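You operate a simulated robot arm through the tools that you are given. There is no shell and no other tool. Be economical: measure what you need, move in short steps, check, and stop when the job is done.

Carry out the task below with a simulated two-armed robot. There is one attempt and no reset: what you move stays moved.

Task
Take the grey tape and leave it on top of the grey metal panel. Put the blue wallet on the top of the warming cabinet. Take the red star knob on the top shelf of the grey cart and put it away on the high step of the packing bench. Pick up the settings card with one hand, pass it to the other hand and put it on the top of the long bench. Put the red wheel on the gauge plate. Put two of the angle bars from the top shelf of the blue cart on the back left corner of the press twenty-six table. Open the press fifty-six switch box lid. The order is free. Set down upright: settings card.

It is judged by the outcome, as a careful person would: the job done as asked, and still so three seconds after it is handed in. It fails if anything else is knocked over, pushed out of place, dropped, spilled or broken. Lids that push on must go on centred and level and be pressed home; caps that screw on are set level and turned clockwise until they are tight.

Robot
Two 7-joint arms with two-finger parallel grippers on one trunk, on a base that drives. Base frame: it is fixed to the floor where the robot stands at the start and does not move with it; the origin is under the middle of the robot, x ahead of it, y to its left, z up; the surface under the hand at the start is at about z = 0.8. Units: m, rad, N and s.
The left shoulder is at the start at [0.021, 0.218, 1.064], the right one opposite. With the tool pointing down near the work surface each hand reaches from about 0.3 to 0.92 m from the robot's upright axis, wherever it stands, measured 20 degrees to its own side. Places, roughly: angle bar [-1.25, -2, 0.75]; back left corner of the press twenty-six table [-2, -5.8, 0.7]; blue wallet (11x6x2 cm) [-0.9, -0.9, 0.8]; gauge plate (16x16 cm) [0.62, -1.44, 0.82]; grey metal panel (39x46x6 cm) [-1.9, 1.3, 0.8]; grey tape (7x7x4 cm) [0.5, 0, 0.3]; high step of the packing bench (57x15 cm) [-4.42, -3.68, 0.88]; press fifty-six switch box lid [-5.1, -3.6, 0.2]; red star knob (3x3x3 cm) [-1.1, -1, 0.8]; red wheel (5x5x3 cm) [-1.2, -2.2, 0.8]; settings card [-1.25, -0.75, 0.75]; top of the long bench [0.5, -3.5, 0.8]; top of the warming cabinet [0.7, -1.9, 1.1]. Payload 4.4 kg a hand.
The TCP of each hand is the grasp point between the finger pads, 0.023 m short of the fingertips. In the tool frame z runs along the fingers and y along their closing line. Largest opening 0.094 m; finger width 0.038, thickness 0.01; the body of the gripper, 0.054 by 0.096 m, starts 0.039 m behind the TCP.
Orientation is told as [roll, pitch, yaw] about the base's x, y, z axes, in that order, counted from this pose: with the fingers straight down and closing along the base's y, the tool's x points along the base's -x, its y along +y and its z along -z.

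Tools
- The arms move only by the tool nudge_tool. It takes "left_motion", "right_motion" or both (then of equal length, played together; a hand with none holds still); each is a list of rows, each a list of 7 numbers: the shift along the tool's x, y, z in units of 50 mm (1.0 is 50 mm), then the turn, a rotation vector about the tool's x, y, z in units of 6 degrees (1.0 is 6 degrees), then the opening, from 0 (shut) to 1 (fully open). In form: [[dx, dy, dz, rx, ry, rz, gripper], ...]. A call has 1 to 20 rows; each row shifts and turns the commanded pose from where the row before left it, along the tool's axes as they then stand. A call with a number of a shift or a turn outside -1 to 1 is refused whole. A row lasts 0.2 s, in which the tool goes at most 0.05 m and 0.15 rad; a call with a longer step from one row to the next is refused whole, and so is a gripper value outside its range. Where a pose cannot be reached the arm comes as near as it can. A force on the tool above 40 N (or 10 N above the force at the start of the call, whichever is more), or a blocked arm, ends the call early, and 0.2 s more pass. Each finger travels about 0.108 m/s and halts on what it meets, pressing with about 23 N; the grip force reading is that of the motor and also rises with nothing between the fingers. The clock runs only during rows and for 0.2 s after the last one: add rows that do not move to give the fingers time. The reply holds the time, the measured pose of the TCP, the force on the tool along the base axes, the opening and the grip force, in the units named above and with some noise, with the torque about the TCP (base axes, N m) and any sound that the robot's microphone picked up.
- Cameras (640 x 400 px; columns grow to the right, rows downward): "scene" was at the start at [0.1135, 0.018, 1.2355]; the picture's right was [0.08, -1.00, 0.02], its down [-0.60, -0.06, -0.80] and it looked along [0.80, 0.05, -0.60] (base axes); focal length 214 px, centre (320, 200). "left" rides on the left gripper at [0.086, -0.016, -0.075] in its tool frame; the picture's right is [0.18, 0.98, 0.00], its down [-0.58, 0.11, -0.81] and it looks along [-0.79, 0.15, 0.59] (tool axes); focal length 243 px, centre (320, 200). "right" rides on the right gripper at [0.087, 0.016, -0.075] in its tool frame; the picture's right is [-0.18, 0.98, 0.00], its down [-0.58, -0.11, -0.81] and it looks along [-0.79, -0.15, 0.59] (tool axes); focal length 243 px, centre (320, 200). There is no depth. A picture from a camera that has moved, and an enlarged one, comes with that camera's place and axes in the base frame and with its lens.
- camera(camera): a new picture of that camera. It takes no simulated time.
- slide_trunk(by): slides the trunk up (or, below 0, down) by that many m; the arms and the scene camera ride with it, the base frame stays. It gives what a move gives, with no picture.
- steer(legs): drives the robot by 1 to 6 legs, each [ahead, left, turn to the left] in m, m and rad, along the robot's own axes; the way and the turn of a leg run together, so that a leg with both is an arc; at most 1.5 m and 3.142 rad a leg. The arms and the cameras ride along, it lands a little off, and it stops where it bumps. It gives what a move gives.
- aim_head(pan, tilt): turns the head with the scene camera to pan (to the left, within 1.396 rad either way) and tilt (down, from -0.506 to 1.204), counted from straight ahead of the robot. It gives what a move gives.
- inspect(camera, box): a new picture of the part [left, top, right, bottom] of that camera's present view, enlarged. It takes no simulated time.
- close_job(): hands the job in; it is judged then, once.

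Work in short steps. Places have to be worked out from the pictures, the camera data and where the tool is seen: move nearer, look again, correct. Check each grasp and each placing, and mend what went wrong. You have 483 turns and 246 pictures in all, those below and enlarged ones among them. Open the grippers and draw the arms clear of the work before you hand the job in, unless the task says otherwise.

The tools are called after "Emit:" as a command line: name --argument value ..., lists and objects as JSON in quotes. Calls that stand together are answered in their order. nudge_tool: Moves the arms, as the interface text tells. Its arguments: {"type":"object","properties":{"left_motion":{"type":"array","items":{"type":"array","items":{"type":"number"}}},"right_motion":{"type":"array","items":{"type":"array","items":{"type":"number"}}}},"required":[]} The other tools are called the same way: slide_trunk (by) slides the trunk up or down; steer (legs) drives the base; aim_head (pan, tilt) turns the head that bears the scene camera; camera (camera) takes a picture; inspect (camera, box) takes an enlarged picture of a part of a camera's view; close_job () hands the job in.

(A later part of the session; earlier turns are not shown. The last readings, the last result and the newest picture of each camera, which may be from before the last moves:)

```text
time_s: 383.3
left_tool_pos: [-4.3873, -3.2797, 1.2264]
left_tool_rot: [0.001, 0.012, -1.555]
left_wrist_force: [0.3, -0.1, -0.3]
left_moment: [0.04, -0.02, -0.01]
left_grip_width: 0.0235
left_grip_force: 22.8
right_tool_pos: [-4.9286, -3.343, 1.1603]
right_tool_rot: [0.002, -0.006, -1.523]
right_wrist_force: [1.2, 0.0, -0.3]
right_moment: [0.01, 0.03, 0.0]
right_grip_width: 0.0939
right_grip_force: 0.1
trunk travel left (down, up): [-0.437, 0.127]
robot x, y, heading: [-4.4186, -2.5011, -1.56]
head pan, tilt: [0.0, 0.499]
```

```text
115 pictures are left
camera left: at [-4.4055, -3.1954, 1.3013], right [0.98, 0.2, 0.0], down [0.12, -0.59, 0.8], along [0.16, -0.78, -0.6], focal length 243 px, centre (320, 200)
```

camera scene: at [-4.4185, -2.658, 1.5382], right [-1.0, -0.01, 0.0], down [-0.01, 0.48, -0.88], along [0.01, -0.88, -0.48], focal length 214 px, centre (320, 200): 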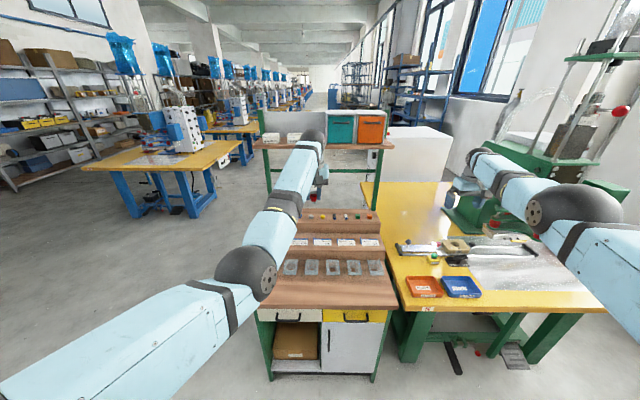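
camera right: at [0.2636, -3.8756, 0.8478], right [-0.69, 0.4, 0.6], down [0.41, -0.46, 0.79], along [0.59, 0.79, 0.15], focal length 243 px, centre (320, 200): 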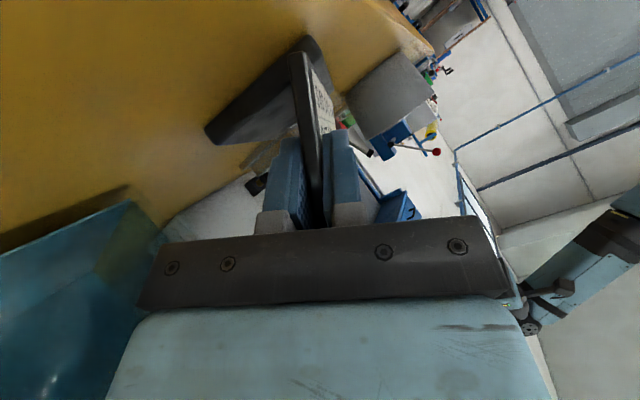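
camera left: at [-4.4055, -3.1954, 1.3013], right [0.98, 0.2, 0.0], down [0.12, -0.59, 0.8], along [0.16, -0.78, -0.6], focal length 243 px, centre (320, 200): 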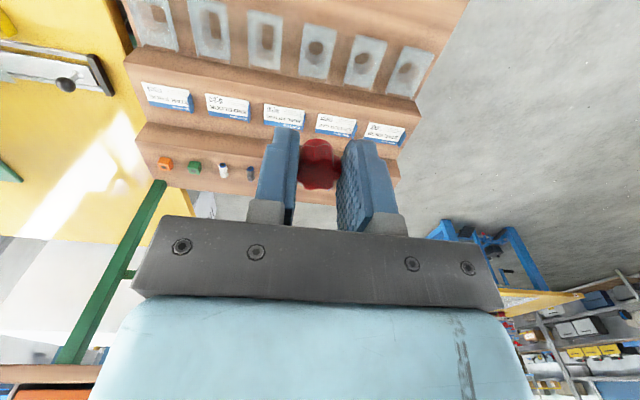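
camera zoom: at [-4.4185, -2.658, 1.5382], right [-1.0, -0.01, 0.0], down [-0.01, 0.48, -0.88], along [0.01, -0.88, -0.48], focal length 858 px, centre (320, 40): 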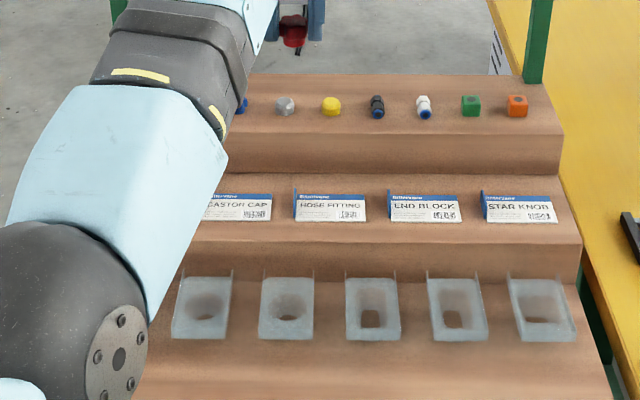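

Shift the left hand east to uncover the step.

Emit:
nudge_tool --left_motion '[[0, 0.9, -0.2, 0, 0, 0, 0.1], [0, 0.9, -0.2, 0, 0, 0, 0.1], [0, 0.9, -0.2, 0, 0, 0, 0.1], [0, 0.9, -0.2, 0, 0, 0, 0.1], [0, 0.9, -0.2, 0, 0, 0, 0.1], [0, 0.9, -0.2, 0, 0, 0, 0.1], [0, 0.9, -0.2, 0, 0, 0, 0.1]]'

Emit:
inspect --camera "scene" --box '[220, 180, 400, 290]'

```text
time_s: 384.9
left_tool_pos: [-4.0738, -3.2902, 1.2908]
left_tool_rot: [-0.001, 0.014, -1.558]
left_wrist_force: [0.2, 0.4, -0.2]
left_moment: [0.01, 0.01, 0.02]
left_grip_width: 0.0238
left_grip_force: 22.6
left hand out of reach, approached as far as the arm can: row 1, 2
right_tool_pos: [-4.927, -3.3413, 1.1603]
right_tool_rot: [0.002, -0.003, -1.521]
right_wrist_force: [-0.4, -0.6, 0.2]
right_moment: [0.01, 0.0, 0.01]
right_grip_width: 0.0942
right_grip_force: 0.1
trunk travel left (down, up): [-0.437, 0.127]
robot x, y, heading: [-4.42, -2.4992, -1.56]
head pan, tilt: [0.0, 0.499]
```

```text
3.56 times, centred on (310, 235) of scene
camera zoom: at [-4.4168, -2.6577, 1.5382], right [-1.0, -0.01, 0.0], down [-0.01, 0.48, -0.88], along [0.01, -0.88, -0.48], focal length 763 px, centre (356, 76)
```

zoom: 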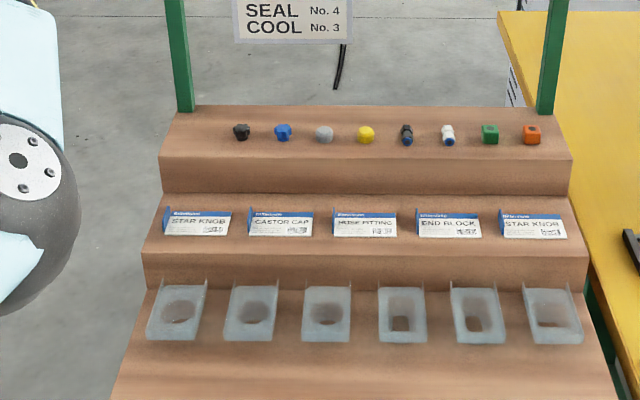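

The red knob belongs in the free slot at the east end (≈(−4.162, −3.67)). There's a shelf above, so I retract the right hand, lower the trunk, and re-check.

Emit:
nudge_tool --right_motion '[[0.9, 0.2, 0, 0, 0, 0, 1], [0.9, 0.2, 0, 0, 0, 0, 1], [0.9, 0.2, 0, 0, 0, 0, 1], [0.9, 0.2, 0, 0, 0, 0, 1], [0.9, 0.2, 0, 0, 0, 0, 1]]'

Emit:
slide_trunk --by -0.2

Emit:
camera --camera "scene"

```text
time_s: 386.1
left_tool_pos: [-4.0752, -3.2893, 1.2908]
left_tool_rot: [0.001, 0.014, -1.558]
left_wrist_force: [-0.3, 0.2, 0.4]
left_moment: [0.03, -0.01, 0.01]
left_grip_width: 0.0237
left_grip_force: 23.1
right_tool_pos: [-4.9619, -3.3337, 1.1464]
right_tool_rot: [0.003, -0.003, -1.522]
right_wrist_force: [0.6, -0.2, 0.3]
right_moment: [0.02, -0.03, -0.01]
right_grip_width: 0.0939
right_grip_force: 0.1
right hand out of reach, approached as far as the arm can: row 1, 2, 3, 4, 5
trunk travel left (down, up): [-0.437, 0.127]
robot x, y, heading: [-4.4206, -2.5009, -1.559]
head pan, tilt: [0.0, 0.499]
```

```text
time_s: 388.2
left_tool_pos: [-4.0744, -3.2903, 1.0912]
left_tool_rot: [0.002, 0.015, -1.557]
left_wrist_force: [0.6, 0.4, 0.4]
left_moment: [0.02, 0.0, 0.04]
left_grip_width: 0.0238
left_grip_force: 22.9
right_tool_pos: [-4.9611, -3.3305, 0.9474]
right_tool_rot: [0.002, -0.004, -1.521]
right_wrist_force: [-0.2, -0.6, 1.5]
right_moment: [0.02, 0.03, 0.04]
right_grip_width: 0.0937
right_grip_force: 0.0
trunk travel left (down, up): [-0.237, 0.327]
robot x, y, heading: [-4.4197, -2.5003, -1.56]
head pan, tilt: [0.0, 0.499]
```

```text
113 pictures are left
camera scene: at [-4.4186, -2.6577, 1.3383], right [-1.0, -0.01, 0.0], down [-0.01, 0.48, -0.88], along [0.01, -0.88, -0.48], focal length 214 px, centre (320, 200)
```

scene: 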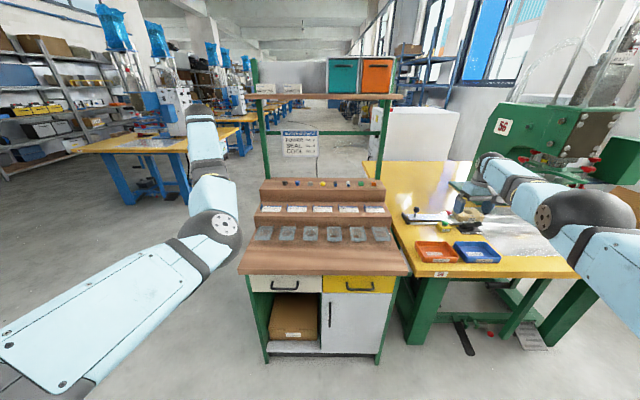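

Reach from the north is too long; approach the step's east end from the east instead.

Emit:
steer --legs '[[0, 1.4, 0], [0, 0, -1.57], [0, 0.98, 0]]'

Emit:
aim_head --pan 0.1 --tilt 0.45

Emit:
camera --camera "scene"

```text
time_s: 412.9
left_tool_pos: [-3.8398, -3.8337, 1.0906]
left_tool_rot: [0.001, 0.013, -3.127]
left_wrist_force: [0.5, -0.6, 0.0]
left_moment: [-0.01, -0.02, 0.02]
left_grip_width: 0.0236
left_grip_force: 22.9
right_tool_pos: [-3.8839, -2.9477, 0.9468]
right_tool_rot: [0.001, -0.004, -3.093]
right_wrist_force: [0.1, 0.5, -0.3]
right_moment: [0.03, 0.02, 0.01]
right_grip_width: 0.094
right_grip_force: 0.0
trunk travel left (down, up): [-0.237, 0.327]
robot x, y, heading: [-3.051, -3.4891, -3.132]
head pan, tilt: [0.0, 0.499]
```

```text
time_s: 413.6
left_tool_pos: [-3.8412, -3.8314, 1.0915]
left_tool_rot: [0.002, 0.014, -3.125]
left_wrist_force: [0.3, -0.1, -0.7]
left_moment: [0.02, 0.02, 0.01]
left_grip_width: 0.0238
left_grip_force: 22.5
right_tool_pos: [-3.8823, -2.9484, 0.9466]
right_tool_rot: [0.002, -0.002, -3.092]
right_wrist_force: [-0.8, -0.4, 0.4]
right_moment: [-0.01, 0.01, 0.04]
right_grip_width: 0.0942
right_grip_force: 0.0
trunk travel left (down, up): [-0.237, 0.327]
robot x, y, heading: [-3.0457, -3.4907, -3.135]
head pan, tilt: [0.099, 0.45]
```

```text
112 pictures are left
camera scene: at [-3.2125, -3.4994, 1.3426], right [-0.11, 0.99, 0.0], down [0.43, 0.05, -0.9], along [-0.89, -0.1, -0.44], focal length 214 px, centre (320, 200)
```

scene: 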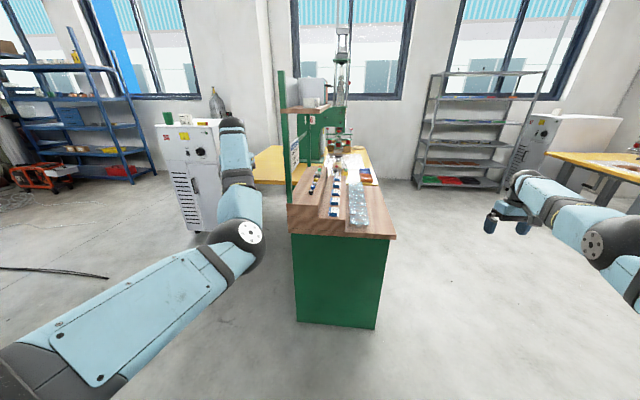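

Emit:
inspect --camera "scene" --box '[260, 90, 404, 180]'

Emit:
inspect --camera "scene" --box '[270, 150, 398, 230]'

```text
4.44 times, centred on (332, 135) of scene
camera zoom: at [-3.2125, -3.4994, 1.3426], right [-0.11, 0.99, 0.0], down [0.43, 0.05, -0.9], along [-0.89, -0.1, -0.44], focal length 953 px, centre (267, 489)
```

zoom: 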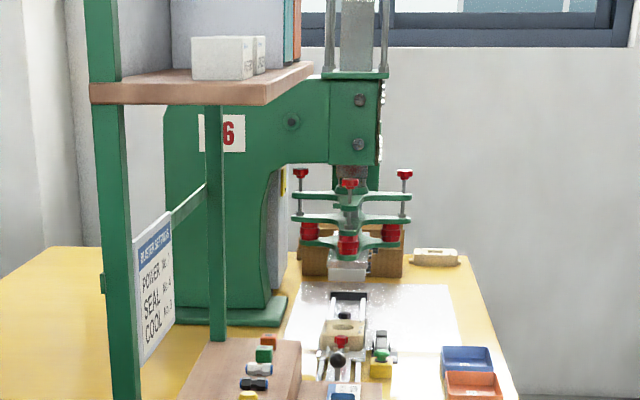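

```text
5.00 times, centred on (334, 190) of scene
camera zoom: at [-3.2125, -3.4994, 1.3426], right [-0.11, 0.99, 0.0], down [0.43, 0.05, -0.9], along [-0.89, -0.1, -0.44], focal length 1072 px, centre (250, 250)
```

zoom: 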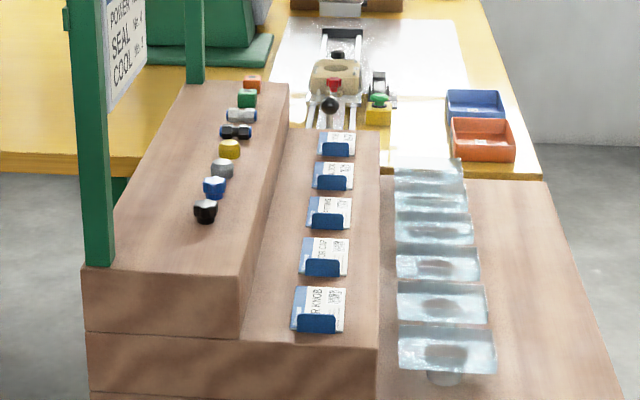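

Slot at ≈(−4.157, −3.66). First align the left hand laterally (away from the post), then drive ahead.

Emit:
nudge_tool --left_motion '[[-0.1, -0.85, 0, 0, 0, 0, 0.1], [-0.1, -0.85, 0, 0, 0, 0, 0.1], [-0.1, -0.85, 0, 0, 0, 0, 0.1], [-0.1, -0.85, 0, 0, 0, 0, 0.1]]'

Emit:
steer --legs '[[0.16, 0, 0]]'

Emit:
camera --camera "scene"

Emit:
camera --camera "left"

```text
time_s: 414.6
left_tool_pos: [-3.863, -3.6616, 1.0894]
left_tool_rot: [0.001, 0.015, -3.128]
left_wrist_force: [0.4, 0.7, 0.2]
left_moment: [-0.03, 0.0, 0.0]
left_grip_width: 0.024
left_grip_force: 23.1
right_tool_pos: [-3.8816, -2.9482, 0.9456]
right_tool_rot: [0.003, -0.004, -3.093]
right_wrist_force: [0.4, 0.1, 0.1]
right_moment: [-0.03, -0.03, -0.04]
right_grip_width: 0.0941
right_grip_force: 0.1
trunk travel left (down, up): [-0.237, 0.327]
robot x, y, heading: [-3.0499, -3.4871, -3.13]
head pan, tilt: [0.099, 0.45]
```

```text
time_s: 416.0
left_tool_pos: [-4.0208, -3.6672, 1.0896]
left_tool_rot: [0.002, 0.017, -3.125]
left_wrist_force: [0.1, -0.1, 0.0]
left_moment: [-0.01, -0.02, 0.01]
left_grip_width: 0.0237
left_grip_force: 22.9
right_tool_pos: [-4.0426, -2.9523, 0.9469]
right_tool_rot: [0.002, -0.004, -3.092]
right_wrist_force: [-0.5, 0.0, 1.1]
right_moment: [0.01, -0.01, 0.0]
right_grip_width: 0.0939
right_grip_force: 0.2
trunk travel left (down, up): [-0.237, 0.327]
robot x, y, heading: [-3.2115, -3.4898, -3.128]
head pan, tilt: [0.099, 0.45]
```

```text
109 pictures are left
camera scene: at [-3.3715, -3.502, 1.3426], right [-0.11, 0.99, 0.0], down [0.43, 0.05, -0.9], along [-0.89, -0.1, -0.44], focal length 214 px, centre (320, 200)
```

scene: 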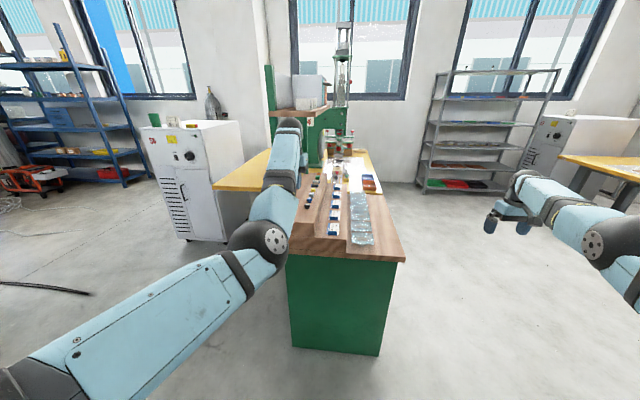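

```text
108 pictures are left
camera left: at [-3.9357, -3.65, 1.1648], right [0.2, -0.98, 0.0], down [-0.59, -0.12, 0.8], along [-0.78, -0.16, -0.6], focal length 243 px, centre (320, 200)
```

left: 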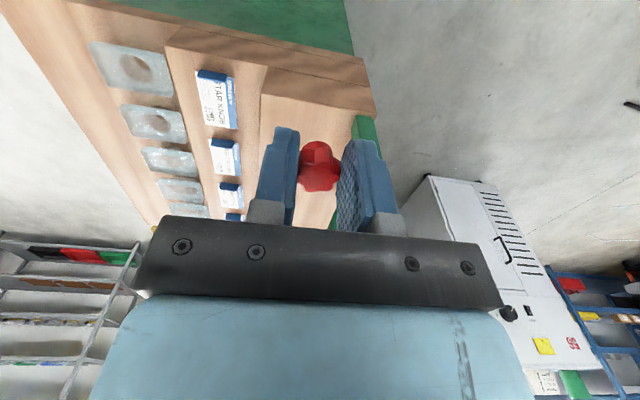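

Lower via the trunk so the wrist clears the shelf, and nudge 1 cm north away from the post.

Emit:
slide_trunk --by -0.13

Emit:
nudge_tool --left_motion '[[0, -0.24, 0, 0, 0, 0, 0.1], [0, 0, 0, 0, 0, 0, 0.1]]'

Emit:
camera --camera "scene"

```text
time_s: 417.6
left_tool_pos: [-4.0202, -3.6677, 0.9601]
left_tool_rot: [0.004, 0.014, -3.123]
left_wrist_force: [-0.1, 1.4, 0.3]
left_moment: [0.03, -0.03, 0.0]
left_grip_width: 0.0236
left_grip_force: 23.0
right_tool_pos: [-4.0422, -2.9532, 0.8175]
right_tool_rot: [0.002, -0.003, -3.09]
right_wrist_force: [-0.3, -0.3, -0.1]
right_moment: [0.0, 0.0, -0.01]
right_grip_width: 0.0939
right_grip_force: 0.0
trunk travel left (down, up): [-0.107, 0.457]
robot x, y, heading: [-3.2082, -3.4926, -3.127]
head pan, tilt: [0.099, 0.45]
```

```text
time_s: 418.2
left_tool_pos: [-4.0199, -3.6563, 0.9608]
left_tool_rot: [0.002, 0.013, -3.124]
left_wrist_force: [0.9, 0.7, 0.1]
left_moment: [0.0, -0.04, -0.02]
left_grip_width: 0.0235
left_grip_force: 23.1
right_tool_pos: [-4.0445, -2.953, 0.8166]
right_tool_rot: [0.001, -0.003, -3.09]
right_wrist_force: [0.6, -0.2, 0.2]
right_moment: [0.01, 0.04, 0.0]
right_grip_width: 0.094
right_grip_force: 0.0
trunk travel left (down, up): [-0.107, 0.457]
robot x, y, heading: [-3.209, -3.4952, -3.123]
head pan, tilt: [0.099, 0.45]
```

```text
107 pictures are left
camera scene: at [-3.371, -3.5021, 1.2126], right [-0.11, 0.99, 0.0], down [0.43, 0.05, -0.9], along [-0.89, -0.1, -0.44], focal length 214 px, centre (320, 200)
```

scene: 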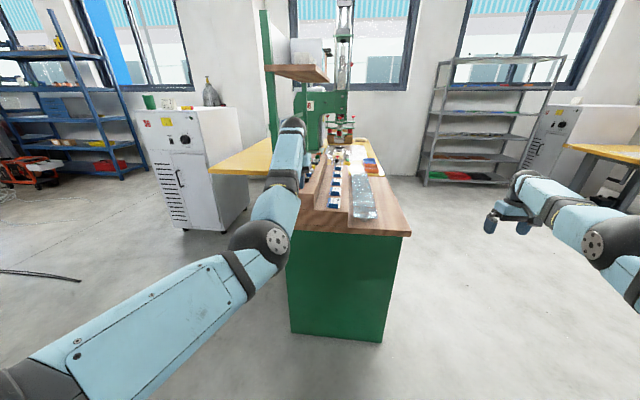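

Wrist clears the shelf. Drive ahead 0.13.

Emit:
steer --legs '[[0.13, 0, 0]]'

Emit:
camera --camera "left"

Emit:
inspect --camera "scene" --box '[230, 70, 390, 270]'

```text
time_s: 419.4
left_tool_pos: [-4.1503, -3.6553, 0.9591]
left_tool_rot: [0.002, 0.019, -3.128]
left_wrist_force: [0.5, -0.1, -1.2]
left_moment: [0.02, -0.04, 0.02]
left_grip_width: 0.0236
left_grip_force: 23.0
right_tool_pos: [-4.1745, -2.9523, 0.8165]
right_tool_rot: [0.002, -0.001, -3.092]
right_wrist_force: [-0.5, -0.1, -0.5]
right_moment: [-0.01, -0.02, -0.05]
right_grip_width: 0.094
right_grip_force: 0.1
trunk travel left (down, up): [-0.107, 0.457]
robot x, y, heading: [-3.3422, -3.4958, -3.134]
head pan, tilt: [0.099, 0.45]
```

```text
106 pictures are left
camera left: at [-4.0679, -3.6382, 1.0348], right [0.2, -0.98, 0.0], down [-0.59, -0.12, 0.8], along [-0.78, -0.16, -0.6], focal length 243 px, centre (320, 200)
```

left: 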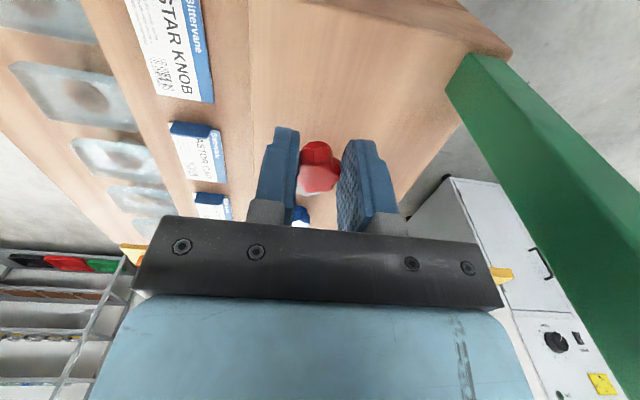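

```text
2.00 times, centred on (310, 170) of scene
camera zoom: at [-3.5032, -3.5033, 1.2125], right [-0.11, 0.99, 0.0], down [0.43, 0.05, -0.9], along [-0.89, -0.1, -0.44], focal length 429 px, centre (340, 260)
```

zoom: 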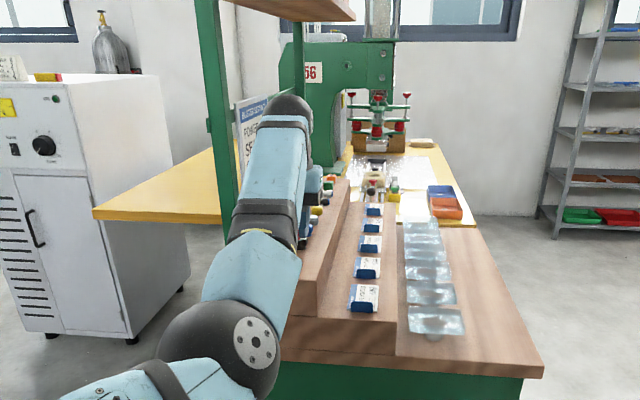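

Over the slot, clear of the black knob. Descend.

Emit:
nudge_tool --left_motion '[[-0.08, 0, 0.4, 0, 0, 0, 0.1], [0, 0, 0.3, 0, 0, 0, 0.1], [0, 0, 0.12, 0, 0, 0, 0.1], [0, 0, 0, 0, 0, 0, 0.1]]'

Emit:
camera --camera "left"

```text
time_s: 420.4
left_tool_pos: [-4.1549, -3.6551, 0.919]
left_tool_rot: [0.002, 0.015, -3.128]
left_wrist_force: [0.6, 0.4, 0.4]
left_moment: [0.0, 0.0, 0.0]
left_grip_width: 0.0237
left_grip_force: 23.3
right_tool_pos: [-4.1738, -2.9518, 0.8175]
right_tool_rot: [0.001, -0.003, -3.092]
right_wrist_force: [-0.5, -0.2, 0.4]
right_moment: [0.0, -0.01, -0.02]
right_grip_width: 0.0941
right_grip_force: 0.0
trunk travel left (down, up): [-0.107, 0.457]
robot x, y, heading: [-3.34, -3.4937, -3.131]
head pan, tilt: [0.099, 0.45]
```

```text
104 pictures are left
camera left: at [-4.0698, -3.6386, 0.9947], right [0.2, -0.98, 0.0], down [-0.59, -0.12, 0.8], along [-0.78, -0.16, -0.6], focal length 243 px, centre (320, 200)
```

left: 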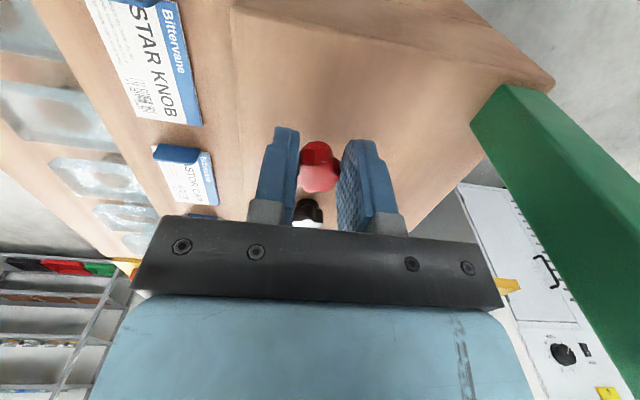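

Emit:
nudge_tool --left_motion '[[0, 0, 0.08, 0, 0, 0, 0.1], [0, 0, 0.08, 0, 0, 0, 0.1], [0, 0, 0.04, 0, 0, 0, 0.1], [0, 0, 0, 0, 0, 0, 0.1]]'

```text
time_s: 421.4
left_tool_pos: [-4.1547, -3.6572, 0.9125]
left_tool_rot: [0.002, 0.011, -3.126]
left_wrist_force: [-0.5, -2.9, 12.4]
left_moment: [-0.06, 0.07, 0.0]
left_grip_width: 0.0239
left_grip_force: 23.1
right_tool_pos: [-4.1719, -2.9518, 0.8174]
right_tool_rot: [0.001, -0.006, -3.092]
right_wrist_force: [-0.5, 0.0, -0.5]
right_moment: [0.02, -0.02, 0.02]
right_grip_width: 0.0942
right_grip_force: 0.1
trunk travel left (down, up): [-0.107, 0.457]
robot x, y, heading: [-3.3446, -3.4934, -3.129]
head pan, tilt: [0.099, 0.45]
```

Contact. Open modestly and rise a little.

Emit:
nudge_tool --left_motion '[[0, 0, -0.02, 0, 0, 0, 0.35], [0, 0, 0, 0, 0, 0, 0.5], [0, 0, 0, 0, 0, 0, 0.5], [0, 0, -0.4, 0, 0, 0, 0.5], [0, 0, -0.6, 0, 0, 0, 0.5], [0, 0, -0.3, 0, 0, 0, 0.5]]'

Emit:
camera --camera "left"

```text
time_s: 422.9
left_tool_pos: [-4.1557, -3.6563, 0.9757]
left_tool_rot: [0.003, 0.016, -3.13]
left_wrist_force: [0.2, -0.1, -0.2]
left_moment: [-0.03, 0.0, -0.02]
left_grip_width: 0.0471
left_grip_force: 0.0
right_tool_pos: [-4.1726, -2.9527, 0.8162]
right_tool_rot: [0.001, -0.005, -3.092]
right_wrist_force: [1.0, -0.7, 0.5]
right_moment: [0.0, -0.03, -0.03]
right_grip_width: 0.094
right_grip_force: 0.1
trunk travel left (down, up): [-0.107, 0.457]
robot x, y, heading: [-3.342, -3.4922, -3.129]
head pan, tilt: [0.099, 0.45]
```

```text
103 pictures are left
camera left: at [-4.0715, -3.639, 1.0506], right [0.2, -0.98, 0.0], down [-0.59, -0.12, 0.8], along [-0.78, -0.16, -0.6], focal length 243 px, centre (320, 200)
```

left: 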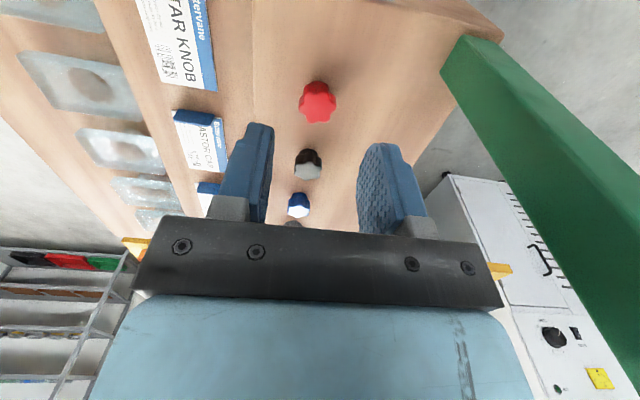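

The knob is seated on the high step. Back off and go to the north side of press fifty-six.

Emit:
steer --legs '[[-0.5, 0, 0], [0, -1.0, 0], [1.4, 0, 0], [0.65, 0, 0], [0, 0, 1.56]]'

Emit:
aim_head --pan 0.0 --tilt 0.75

Emit:
camera --camera "scene"

```text
time_s: 448.2
left_tool_pos: [-4.7557, -3.348, 0.9751]
left_tool_rot: [0.001, 0.014, -1.563]
left_wrist_force: [-0.4, -0.3, 0.0]
left_moment: [0.03, 0.01, -0.01]
left_grip_width: 0.0468
left_grip_force: 0.1
right_tool_pos: [-5.4598, -3.3619, 0.8163]
right_tool_rot: [0.002, -0.004, -1.527]
right_wrist_force: [-1.3, -1.1, -0.7]
right_moment: [-0.01, 0.02, -0.01]
right_grip_width: 0.0941
right_grip_force: 0.1
trunk travel left (down, up): [-0.107, 0.457]
robot x, y, heading: [-4.918, -2.5315, -1.562]
head pan, tilt: [0.099, 0.45]
```

```text
time_s: 449.0
left_tool_pos: [-4.7556, -3.3477, 0.9733]
left_tool_rot: [0.001, 0.015, -1.562]
left_wrist_force: [0.3, 0.5, -0.8]
left_moment: [0.01, -0.03, 0.02]
left_grip_width: 0.0468
left_grip_force: 0.0
right_tool_pos: [-5.4606, -3.3621, 0.8163]
right_tool_rot: [0.003, -0.003, -1.526]
right_wrist_force: [0.7, 0.7, -0.3]
right_moment: [-0.01, 0.0, -0.02]
right_grip_width: 0.094
right_grip_force: 0.1
trunk travel left (down, up): [-0.107, 0.457]
robot x, y, heading: [-4.9129, -2.5365, -1.56]
head pan, tilt: [0.0, 0.75]
```

```text
102 pictures are left
camera scene: at [-4.9155, -2.6818, 1.1863], right [-1.0, -0.01, 0.0], down [0.0, 0.68, -0.73], along [0.01, -0.73, -0.68], focal length 214 px, centre (320, 200)
```

scene: 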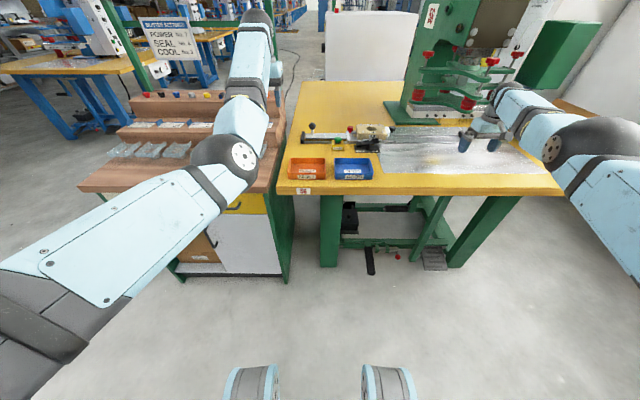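

The right hand is low over the table; raise the trunk, then zoom under the table.

Emit:
slide_trunk --by 0.12

Emit:
inspect --camera "scene" --box '[300, 180, 500, 305]'

```text
time_s: 450.5
left_tool_pos: [-4.7553, -3.348, 1.0931]
left_tool_rot: [0.002, 0.016, -1.561]
left_wrist_force: [0.1, 0.0, 0.6]
left_moment: [-0.01, 0.03, -0.02]
left_grip_width: 0.0471
left_grip_force: 0.0
right_tool_pos: [-5.4602, -3.3619, 0.9365]
right_tool_rot: [0.003, -0.004, -1.528]
right_wrist_force: [-1.1, -0.1, 0.0]
right_moment: [0.01, -0.03, -0.02]
right_grip_width: 0.094
right_grip_force: 0.1
trunk travel left (down, up): [-0.227, 0.337]
robot x, y, heading: [-4.9146, -2.5337, -1.566]
head pan, tilt: [0.0, 0.75]
```

```text
3.20 times, centred on (400, 242) of scene
camera zoom: at [-4.9156, -2.6821, 1.3061], right [-1.0, -0.01, 0.0], down [0.0, 0.68, -0.73], along [0.01, -0.73, -0.68], focal length 686 px, centre (64, 64)
```

zoom: 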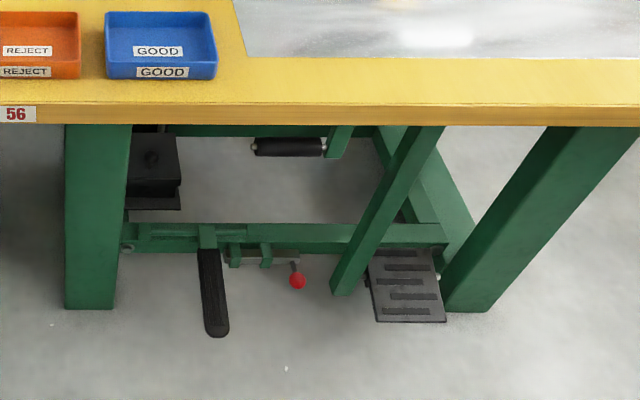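

The black switch box is under the table, left side. Back off, raise the right hand out of the way, and lower the trunk to bring the left camera in low.

Emit:
steer --legs '[[-0.45, 0, 0]]'

Emit:
nudge_tool --right_motion '[[0.3, 0, -0.9, 0, 0, 0, 1], [0.3, 0, -0.9, 0, 0, 0, 1], [0.3, 0, -0.9, 0, 0, 0, 1], [0.3, 0, -0.9, 0, 0, 0, 1], [0.3, 0, -0.9, 0, 0, 0, 1], [0.3, 0, -0.9, 0, 0, 0, 1], [0.3, 0, -0.9, 0, 0, 0, 1], [0.9, 0, 0, 0, 0, 0, 1], [0.9, 0, 0, 0, 0, 0, 1], [0.9, 0, 0, 0, 0, 0, 1]]'

Emit:
slide_trunk --by -0.22

Emit:
camera --camera "scene"

```text
time_s: 453.3
left_tool_pos: [-4.7573, -2.8798, 1.0961]
left_tool_rot: [0.002, 0.014, -1.559]
left_wrist_force: [-0.8, 0.9, 0.5]
left_moment: [-0.02, 0.01, 0.0]
left_grip_width: 0.0473
left_grip_force: 0.1
right_tool_pos: [-5.4619, -2.8951, 0.9362]
right_tool_rot: [0.002, -0.003, -1.525]
right_wrist_force: [0.2, 0.9, 0.4]
right_moment: [0.02, 0.0, -0.01]
right_grip_width: 0.0939
right_grip_force: 0.1
trunk travel left (down, up): [-0.227, 0.337]
robot x, y, heading: [-4.9182, -2.0656, -1.562]
head pan, tilt: [0.0, 0.75]
```

```text
time_s: 455.5
left_tool_pos: [-4.7584, -2.8796, 1.0947]
left_tool_rot: [0.002, 0.014, -1.558]
left_wrist_force: [0.4, 0.0, -0.7]
left_moment: [0.0, -0.02, 0.0]
left_grip_width: 0.047
left_grip_force: 0.1
right_tool_pos: [-5.524, -2.8102, 1.2863]
right_tool_rot: [0.001, -0.001, -1.525]
right_wrist_force: [-0.1, 0.6, -0.5]
right_moment: [-0.01, 0.01, 0.0]
right_grip_width: 0.0942
right_grip_force: 0.1
right hand out of reach, approached as far as the arm can: row 1, 2, 3, 4, 6, 8, 9, 10
trunk travel left (down, up): [-0.227, 0.337]
robot x, y, heading: [-4.9167, -2.0648, -1.561]
head pan, tilt: [0.0, 0.75]
```

```text
time_s: 457.8
left_tool_pos: [-4.7572, -2.8793, 0.8749]
left_tool_rot: [0.002, 0.013, -1.559]
left_wrist_force: [0.7, 0.8, 0.2]
left_moment: [-0.03, 0.0, 0.0]
left_grip_width: 0.0468
left_grip_force: 0.0
right_tool_pos: [-5.5226, -2.8113, 1.0668]
right_tool_rot: [0.001, -0.001, -1.524]
right_wrist_force: [0.4, -0.6, 1.3]
right_moment: [0.0, 0.0, 0.03]
right_grip_width: 0.0939
right_grip_force: 0.0
trunk travel left (down, up): [-0.007, 0.557]
robot x, y, heading: [-4.9225, -2.0659, -1.562]
head pan, tilt: [0.0, 0.75]
```

```text
100 pictures are left
camera scene: at [-4.919, -2.2137, 1.0863], right [-1.0, -0.01, 0.0], down [-0.01, 0.68, -0.73], along [0.01, -0.73, -0.68], focal length 214 px, centre (320, 200)
```

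scene: 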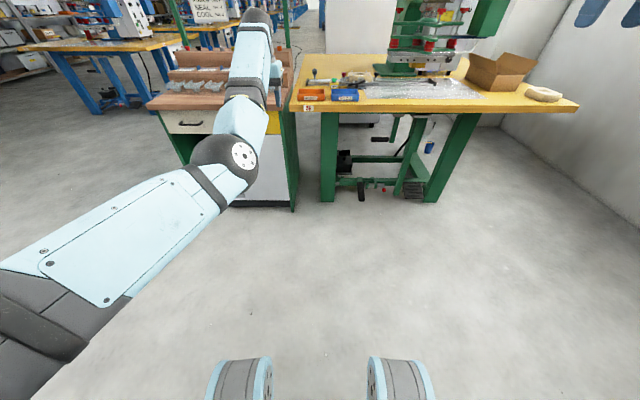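

Emit:
inspect --camera "scene" --box '[315, 105, 443, 205]'

```text
4.00 times, centred on (379, 155) of scene
camera zoom: at [-4.919, -2.2137, 1.0863], right [-1.0, -0.01, 0.0], down [-0.01, 0.68, -0.73], along [0.01, -0.73, -0.68], focal length 858 px, centre (84, 380)
```

zoom: 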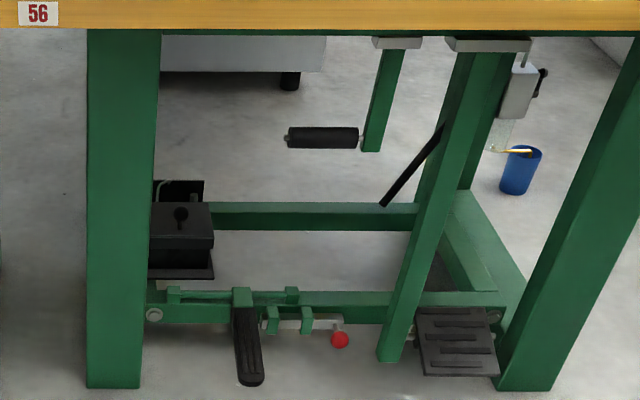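

Knob on the lid is at ≈(−5.07, −3.53, 0.27), hinge likely at the back. I'll use the right arm; first park the left arm high and out to the left.

Emit:
nudge_tool --left_motion '[[0, 0, -0.9, 0, 0, 0, 0.5], [0, 0, -0.9, 0, 0, 0, 0.5], [0, 0, -0.9, 0, 0, 0, 0.5], [0, 0, -0.9, 0, 0, 0, 0.5], [0, 0, -0.9, 0, 0, 0, 0.5], [0, 0, -0.9, 0, 0, 0, 0.5], [0, 0, -0.9, 0, 0, 0, 0.5], [0.45, 0.85, 0, 0, 0, 0, 0.5], [0.45, 0.85, 0, 0, 0, 0, 0.5], [0.45, 0.85, 0, 0, 0, 0, 0.5], [0.45, 0.85, 0, 0, 0, 0, 0.5], [0.45, 0.85, 0, 0, 0, 0, 0.5], [0.45, 0.85, 0, 0, 0, 0, 0.5], [0.45, 0.85, 0, 0, 0, 0, 0.5], [0.45, 0.85, 0, 0, 0, 0, 0.5]]'

Emit:
nudge_tool --right_motion '[[0, 0, 0, 0, -1, 0, 1], [0, 0, 0, 0, -1, 0, 1], [0, 0, 0, 0, -1, 0, 1], [0, 0, 0, 0, -1, 0, 1], [0, 0, 0, 0, -1, 0, 1], [0, 0, 0, 0, -1, 0, 1], [0, 0, 0, 0, -1, 0, 1]]'

Emit:
camera --camera "scene"

```text
time_s: 461.0
left_tool_pos: [-4.3842, -2.6375, 1.1442]
left_tool_rot: [0.0, 0.015, -1.558]
left_wrist_force: [0.0, 0.5, -0.4]
left_moment: [0.0, 0.01, -0.04]
left_grip_width: 0.0469
left_grip_force: 0.1
left hand out of reach, approached as far as the arm can: row 4, 5, 6, 7
right_tool_pos: [-5.5226, -2.8114, 1.0676]
right_tool_rot: [0.002, -0.001, -1.522]
right_wrist_force: [0.4, 0.6, -0.2]
right_moment: [0.02, 0.05, 0.02]
right_grip_width: 0.0942
right_grip_force: 0.1
trunk travel left (down, up): [-0.007, 0.557]
robot x, y, heading: [-4.9202, -2.0609, -1.558]
head pan, tilt: [0.0, 0.75]
```

```text
time_s: 462.6
left_tool_pos: [-4.3857, -2.6387, 1.1447]
left_tool_rot: [0.001, 0.016, -1.56]
left_wrist_force: [0.1, -0.6, -0.9]
left_moment: [-0.01, -0.01, -0.02]
left_grip_width: 0.0469
left_grip_force: 0.0
right_tool_pos: [-5.5657, -2.8973, 1.1035]
right_tool_rot: [0.006, -0.734, -1.528]
right_wrist_force: [-0.2, 0.4, -0.3]
right_moment: [0.02, -0.01, -0.01]
right_grip_width: 0.094
right_grip_force: 0.0
right hand out of reach, approached as far as the arm can: row 1, 2, 3, 4, 5, 6, 7
trunk travel left (down, up): [-0.007, 0.557]
robot x, y, heading: [-4.9186, -2.0621, -1.558]
head pan, tilt: [0.0, 0.75]
```

```text
98 pictures are left
camera scene: at [-4.9192, -2.2139, 1.0862], right [-1.0, -0.01, 0.0], down [-0.01, 0.68, -0.73], along [0.01, -0.73, -0.68], focal length 214 px, centre (320, 200)
```

scene: 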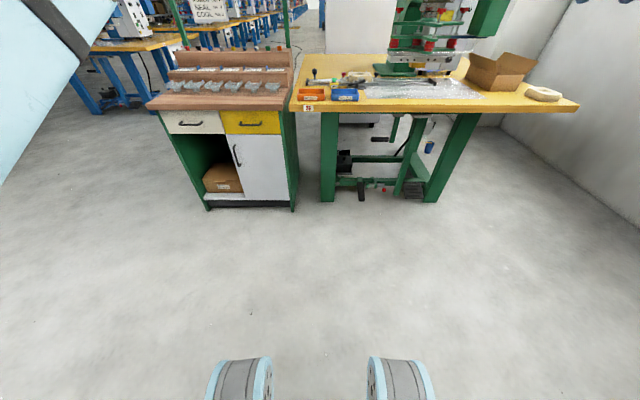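

Bring the right hand low in front of the robot.

Emit:
nudge_tool --right_motion '[[0.616, 0.575, 0.436, 0, 0, 0, 0.8], [0.616, 0.575, 0.436, 0, 0, 0, 0.8], [0.616, 0.575, 0.436, 0, 0, 0, 0.8], [0.616, 0.575, 0.436, 0, 0, 0, 0.8], [0.616, 0.575, 0.436, 0, 0, 0, 0.8], [0.616, 0.575, 0.436, 0, 0, 0, 0.8], [0.616, 0.575, 0.436, 0, 0, 0, 0.8], [0.616, 0.575, 0.436, 0, 0, 0, 0.8], [0.616, 0.575, 0.436, 0, 0, 0, 0.8], [0.616, 0.575, 0.436, 0, 0, 0, 0.8], [0.616, 0.575, 0.436, 0, 0, 0, 0.8], [0.616, 0.575, 0.436, 0, 0, 0, 0.8], [0.616, 0.575, 0.436, 0, 0, 0, 0.8], [0.616, 0.575, 0.436, 0, 0, 0, 0.8], [0.616, 0.575, 0.436, 0, 0, 0, 0.8], [0.616, 0.575, 0.436, 0, 0, 0, 0.8], [0.616, 0.575, 0.436, 0, 0, 0, 0.8], [0.616, 0.575, 0.436, 0, 0, 0, 0.8]]'

Emit:
camera --camera "scene"

```text
time_s: 466.4
left_tool_pos: [-4.3877, -2.6384, 1.1445]
left_tool_rot: [0.0, 0.017, -1.559]
left_wrist_force: [-0.3, -0.2, -0.3]
left_moment: [0.01, -0.01, -0.02]
left_grip_width: 0.047
left_grip_force: 0.0
right_tool_pos: [-5.1462, -2.9783, 0.4863]
right_tool_rot: [0.004, -0.736, -1.526]
right_wrist_force: [-0.6, -0.3, -0.3]
right_moment: [0.04, -0.03, 0.0]
right_grip_width: 0.0751
right_grip_force: 0.0
right hand out of reach, approached as far as the arm can: row 1, 2, 3, 4, 5, 6, 7, 8, 9, 10, 11, 12, 13, 14, 15, 16, 17, 18
trunk travel left (down, up): [-0.007, 0.557]
robot x, y, heading: [-4.9168, -2.065, -1.557]
head pan, tilt: [0.0, 0.75]
```

```text
97 pictures are left
camera scene: at [-4.9194, -2.2145, 1.0861], right [-1.0, -0.01, 0.0], down [-0.01, 0.68, -0.73], along [0.01, -0.73, -0.68], focal length 214 px, centre (320, 200)
```

scene: 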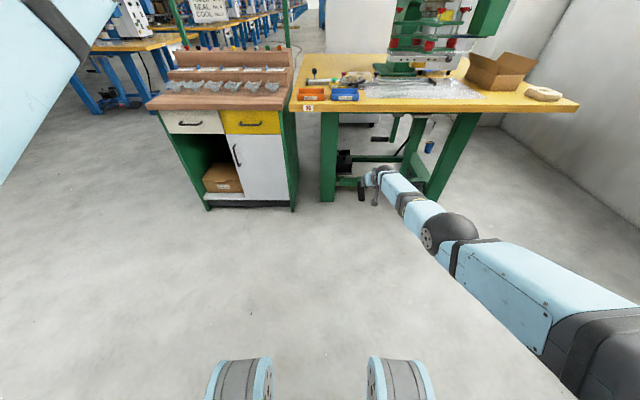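

Emit:
camera --camera "right"

```text
96 pictures are left
camera right: at [-5.1346, -2.8638, 0.486], right [0.99, -0.09, 0.13], down [-0.12, 0.11, 0.99], along [-0.1, -0.99, 0.09], focal length 243 px, centre (320, 200)
```

right: 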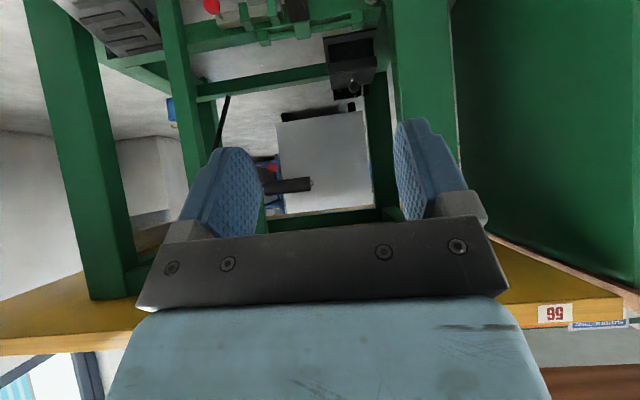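

Emit:
inspect --camera "right" --box '[300, 15, 412, 105]'

```text
4.44 times, centred on (356, 60) of right
camera zoom: at [-5.1346, -2.8638, 0.486], right [0.99, -0.09, 0.13], down [-0.12, 0.11, 0.99], along [-0.1, -0.99, 0.09], focal length 1078 px, centre (160, 822)
```

zoom: 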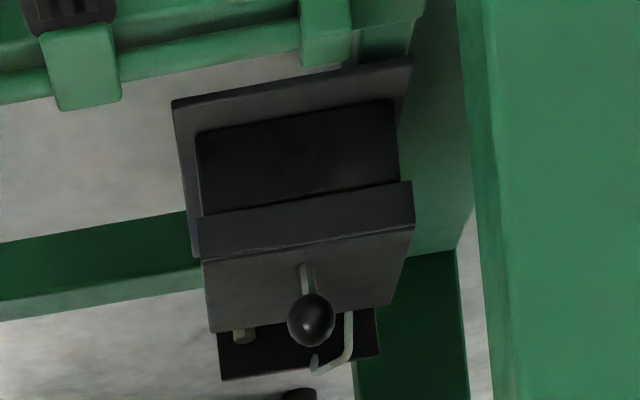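

The lid's ball knob is at ≈(−5.075, −3.517, 0.267), hinge at the back (y≈−3.62). Align the right hand laterally and lower it, then approach with the base.

Emit:
nudge_tool --right_motion '[[0.32, 0.8, 0.36, 0, 0, 0, 0.7], [0.32, 0.8, 0.36, 0, 0, 0, 0.7], [0.32, 0.8, 0.36, 0, 0, 0, 0.7], [0.32, 0.8, 0.36, 0, 0, 0, 0.7], [0.32, 0.8, 0.36, 0, 0, 0, 0.7]]'

Emit:
steer --legs '[[0, -0.13, 0], [0.3, 0, 0]]'

Emit:
camera --camera "right"

Emit:
camera --camera "scene"

```text
time_s: 467.6
left_tool_pos: [-4.3859, -2.6396, 1.1451]
left_tool_rot: [0.002, 0.013, -1.558]
left_wrist_force: [-0.1, -0.2, 0.0]
left_moment: [-0.01, -0.03, 0.0]
left_grip_width: 0.0471
left_grip_force: 0.1
right_tool_pos: [-5.0044, -2.9051, 0.3889]
right_tool_rot: [0.004, -0.737, -1.527]
right_wrist_force: [0.1, -0.3, 0.8]
right_moment: [0.0, -0.03, 0.01]
right_grip_width: 0.0659
right_grip_force: 0.0
right hand out of reach, approached as far as the arm can: row 1, 2, 3, 4, 5
trunk travel left (down, up): [-0.007, 0.557]
robot x, y, heading: [-4.9164, -2.0628, -1.556]
head pan, tilt: [0.0, 0.75]
```

```text
time_s: 471.0
left_tool_pos: [-4.509, -2.9398, 1.1443]
left_tool_rot: [0.003, 0.015, -1.562]
left_wrist_force: [0.4, 0.8, -1.5]
left_moment: [-0.01, -0.01, 0.01]
left_grip_width: 0.047
left_grip_force: 0.1
right_tool_pos: [-5.1279, -3.2045, 0.3882]
right_tool_rot: [0.004, -0.735, -1.526]
right_wrist_force: [0.1, 0.1, 0.2]
right_moment: [-0.01, -0.01, 0.0]
right_grip_width: 0.0658
right_grip_force: 0.0
trunk travel left (down, up): [-0.007, 0.557]
robot x, y, heading: [-5.0392, -2.3644, -1.56]
head pan, tilt: [0.0, 0.75]
```

```text
94 pictures are left
camera right: at [-5.1156, -3.0911, 0.3876], right [0.99, -0.09, 0.13], down [-0.12, 0.1, 0.99], along [-0.1, -0.99, 0.09], focal length 243 px, centre (320, 200)
```

right: 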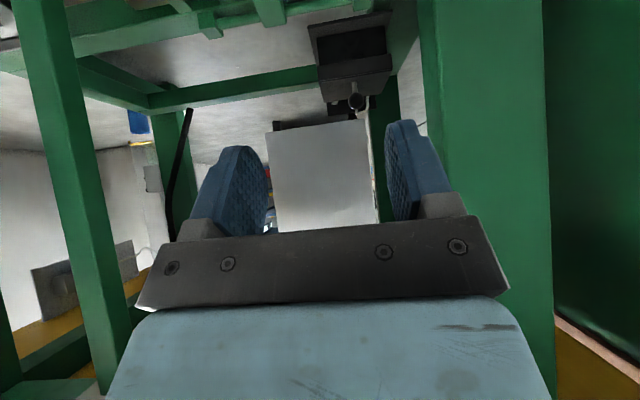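

```text
93 pictures are left
camera scene: at [-5.0416, -2.514, 1.0861], right [-1.0, -0.01, 0.0], down [-0.01, 0.68, -0.73], along [0.01, -0.73, -0.68], focal length 214 px, centre (320, 200)
```

scene: 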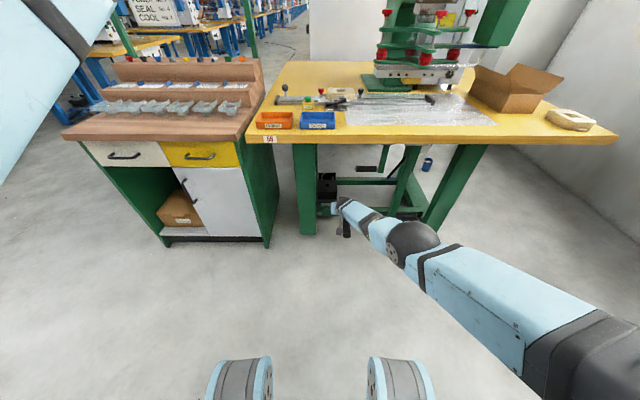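

Ball confirmed at (−5.075, −3.517, 0.268). Shift the base 5 cm left and drive 0.27 ahead.

Emit:
steer --legs '[[0, 0.053, 0], [0.25, 0, 0]]'

Emit:
camera --camera "right"

Emit:
camera --camera "scene"

```text
time_s: 473.6
left_tool_pos: [-4.4595, -3.1962, 1.1445]
left_tool_rot: [0.0, 0.015, -1.57]
left_wrist_force: [0.5, -0.3, 0.7]
left_moment: [0.04, 0.02, 0.0]
left_grip_width: 0.047
left_grip_force: 0.0
right_tool_pos: [-5.0808, -3.4561, 0.3886]
right_tool_rot: [0.002, -0.735, -1.537]
right_wrist_force: [0.3, -0.2, -0.1]
right_moment: [0.05, 0.02, 0.02]
right_grip_width: 0.0659
right_grip_force: 0.1
trunk travel left (down, up): [-0.007, 0.557]
robot x, y, heading: [-4.9866, -2.6159, -1.575]
head pan, tilt: [0.0, 0.75]
```

```text
92 pictures are left
camera right: at [-5.0678, -3.3416, 0.3876], right [0.99, -0.1, 0.13], down [-0.12, 0.1, 0.99], along [-0.11, -0.99, 0.09], focal length 243 px, centre (320, 200)
```

right: 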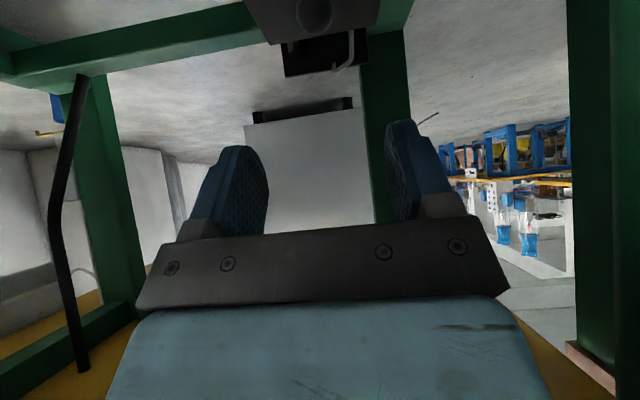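

```text
91 pictures are left
camera scene: at [-4.988, -2.7654, 1.0861], right [-1.0, 0.0, 0.0], down [0.0, 0.68, -0.73], along [0.0, -0.73, -0.68], focal length 214 px, centre (320, 200)
```

scene: 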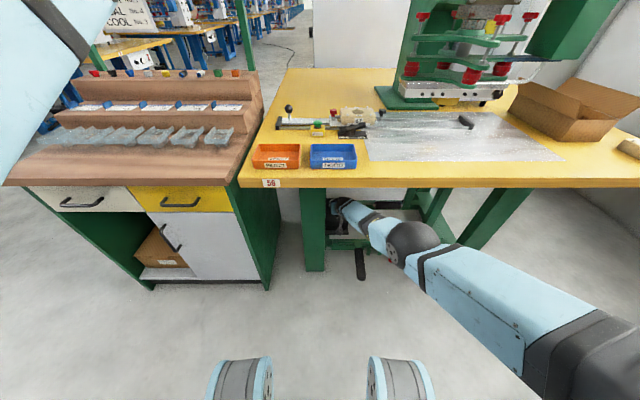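

Ball seen at (−5.074, −3.517, ≈0.272). Move in to straddle it.

Emit:
nudge_tool --right_motion '[[0.3, 0.04, 0.5, 0, 0, 0, 0.7], [0.2, 0.04, 0.6, 0, 0, 0, 0.7], [0.1, 0.04, 0.7, 0, 0, 0, 0.7], [0.08, 0, 0.62, 0, 0, 0, 0.7]]'

Emit:
camera --camera "right"

```text
time_s: 474.6
left_tool_pos: [-4.4594, -3.1954, 1.1436]
left_tool_rot: [0.001, 0.017, -1.568]
left_wrist_force: [-0.8, 0.3, 0.0]
left_moment: [0.0, -0.01, 0.01]
left_grip_width: 0.0469
left_grip_force: 0.0
right_tool_pos: [-5.084, -3.4508, 0.3808]
right_tool_rot: [0.004, -0.735, -1.536]
right_wrist_force: [-0.4, -0.2, 1.1]
right_moment: [-0.01, -0.01, 0.01]
right_grip_width: 0.0661
right_grip_force: 0.1
right hand out of reach, approached as far as the arm can: row 1, 2, 3, 4
trunk travel left (down, up): [-0.007, 0.557]
robot x, y, heading: [-4.9831, -2.613, -1.568]
head pan, tilt: [0.0, 0.75]
```

```text
90 pictures are left
camera right: at [-5.0709, -3.3376, 0.38], right [0.99, -0.1, 0.13], down [-0.12, 0.1, 0.99], along [-0.11, -0.99, 0.09], focal length 243 px, centre (320, 200)
```

right: 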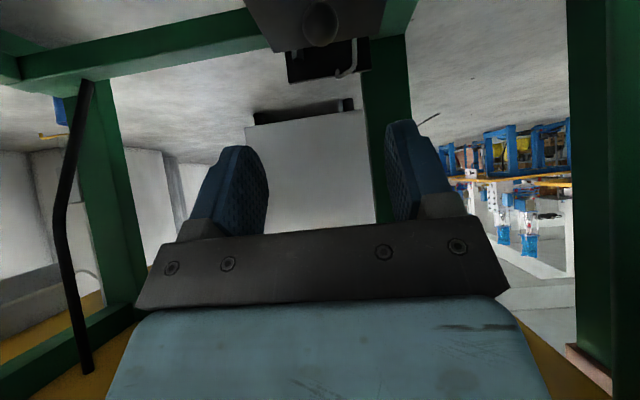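

At full stretch; drive 0.07 ahead, then descend onto the ball.

Emit:
steer --legs '[[0.08, 0, 0]]'

Emit:
nudge_tool --right_motion '[[0.36, 0.05, 0.3, 0, 0, 0, 0.7], [0.36, 0.05, 0.3, 0, 0, 0, 0.7], [0.36, 0.05, 0.3, 0, 0, 0, 0.7]]'

Emit:
camera --camera "right"

```text
time_s: 475.7
left_tool_pos: [-4.459, -3.2778, 1.1437]
left_tool_rot: [0.0, 0.016, -1.57]
left_wrist_force: [0.1, -0.1, -0.2]
left_moment: [0.01, -0.01, -0.01]
left_grip_width: 0.047
left_grip_force: 0.0
right_tool_pos: [-5.0838, -3.5335, 0.3799]
right_tool_rot: [0.003, -0.735, -1.537]
right_wrist_force: [0.5, -0.1, 0.9]
right_moment: [0.02, -0.03, -0.02]
right_grip_width: 0.0659
right_grip_force: 0.0
trunk travel left (down, up): [-0.007, 0.557]
robot x, y, heading: [-4.9841, -2.6993, -1.571]
head pan, tilt: [0.0, 0.75]
```

```text
time_s: 476.5
left_tool_pos: [-4.4594, -3.2782, 1.1446]
left_tool_rot: [-0.001, 0.015, -1.569]
left_wrist_force: [0.2, 1.1, 0.5]
left_moment: [-0.02, 0.01, 0.02]
left_grip_width: 0.0468
left_grip_force: 0.1
right_tool_pos: [-5.0939, -3.5153, 0.3495]
right_tool_rot: [0.005, -0.735, -1.538]
right_wrist_force: [0.5, 0.3, 0.1]
right_moment: [0.03, 0.01, 0.02]
right_grip_width: 0.0659
right_grip_force: 0.1
right hand out of reach, approached as far as the arm can: row 1, 2, 3
trunk travel left (down, up): [-0.007, 0.557]
robot x, y, heading: [-4.9846, -2.6956, -1.573]
head pan, tilt: [0.0, 0.75]
```

```text
89 pictures are left
camera right: at [-5.0815, -3.4013, 0.3484], right [0.99, -0.1, 0.13], down [-0.12, 0.11, 0.99], along [-0.11, -0.99, 0.09], focal length 243 px, centre (320, 200)
```

right: 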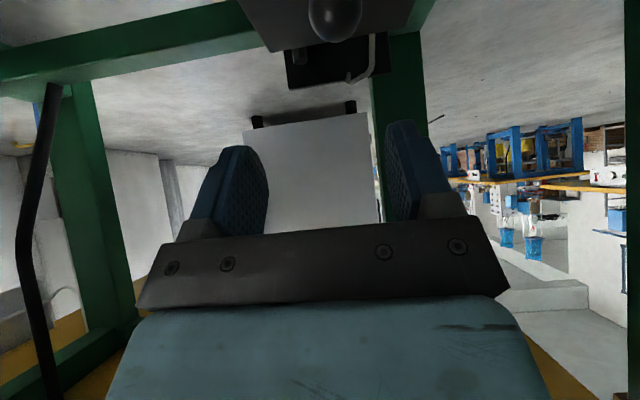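

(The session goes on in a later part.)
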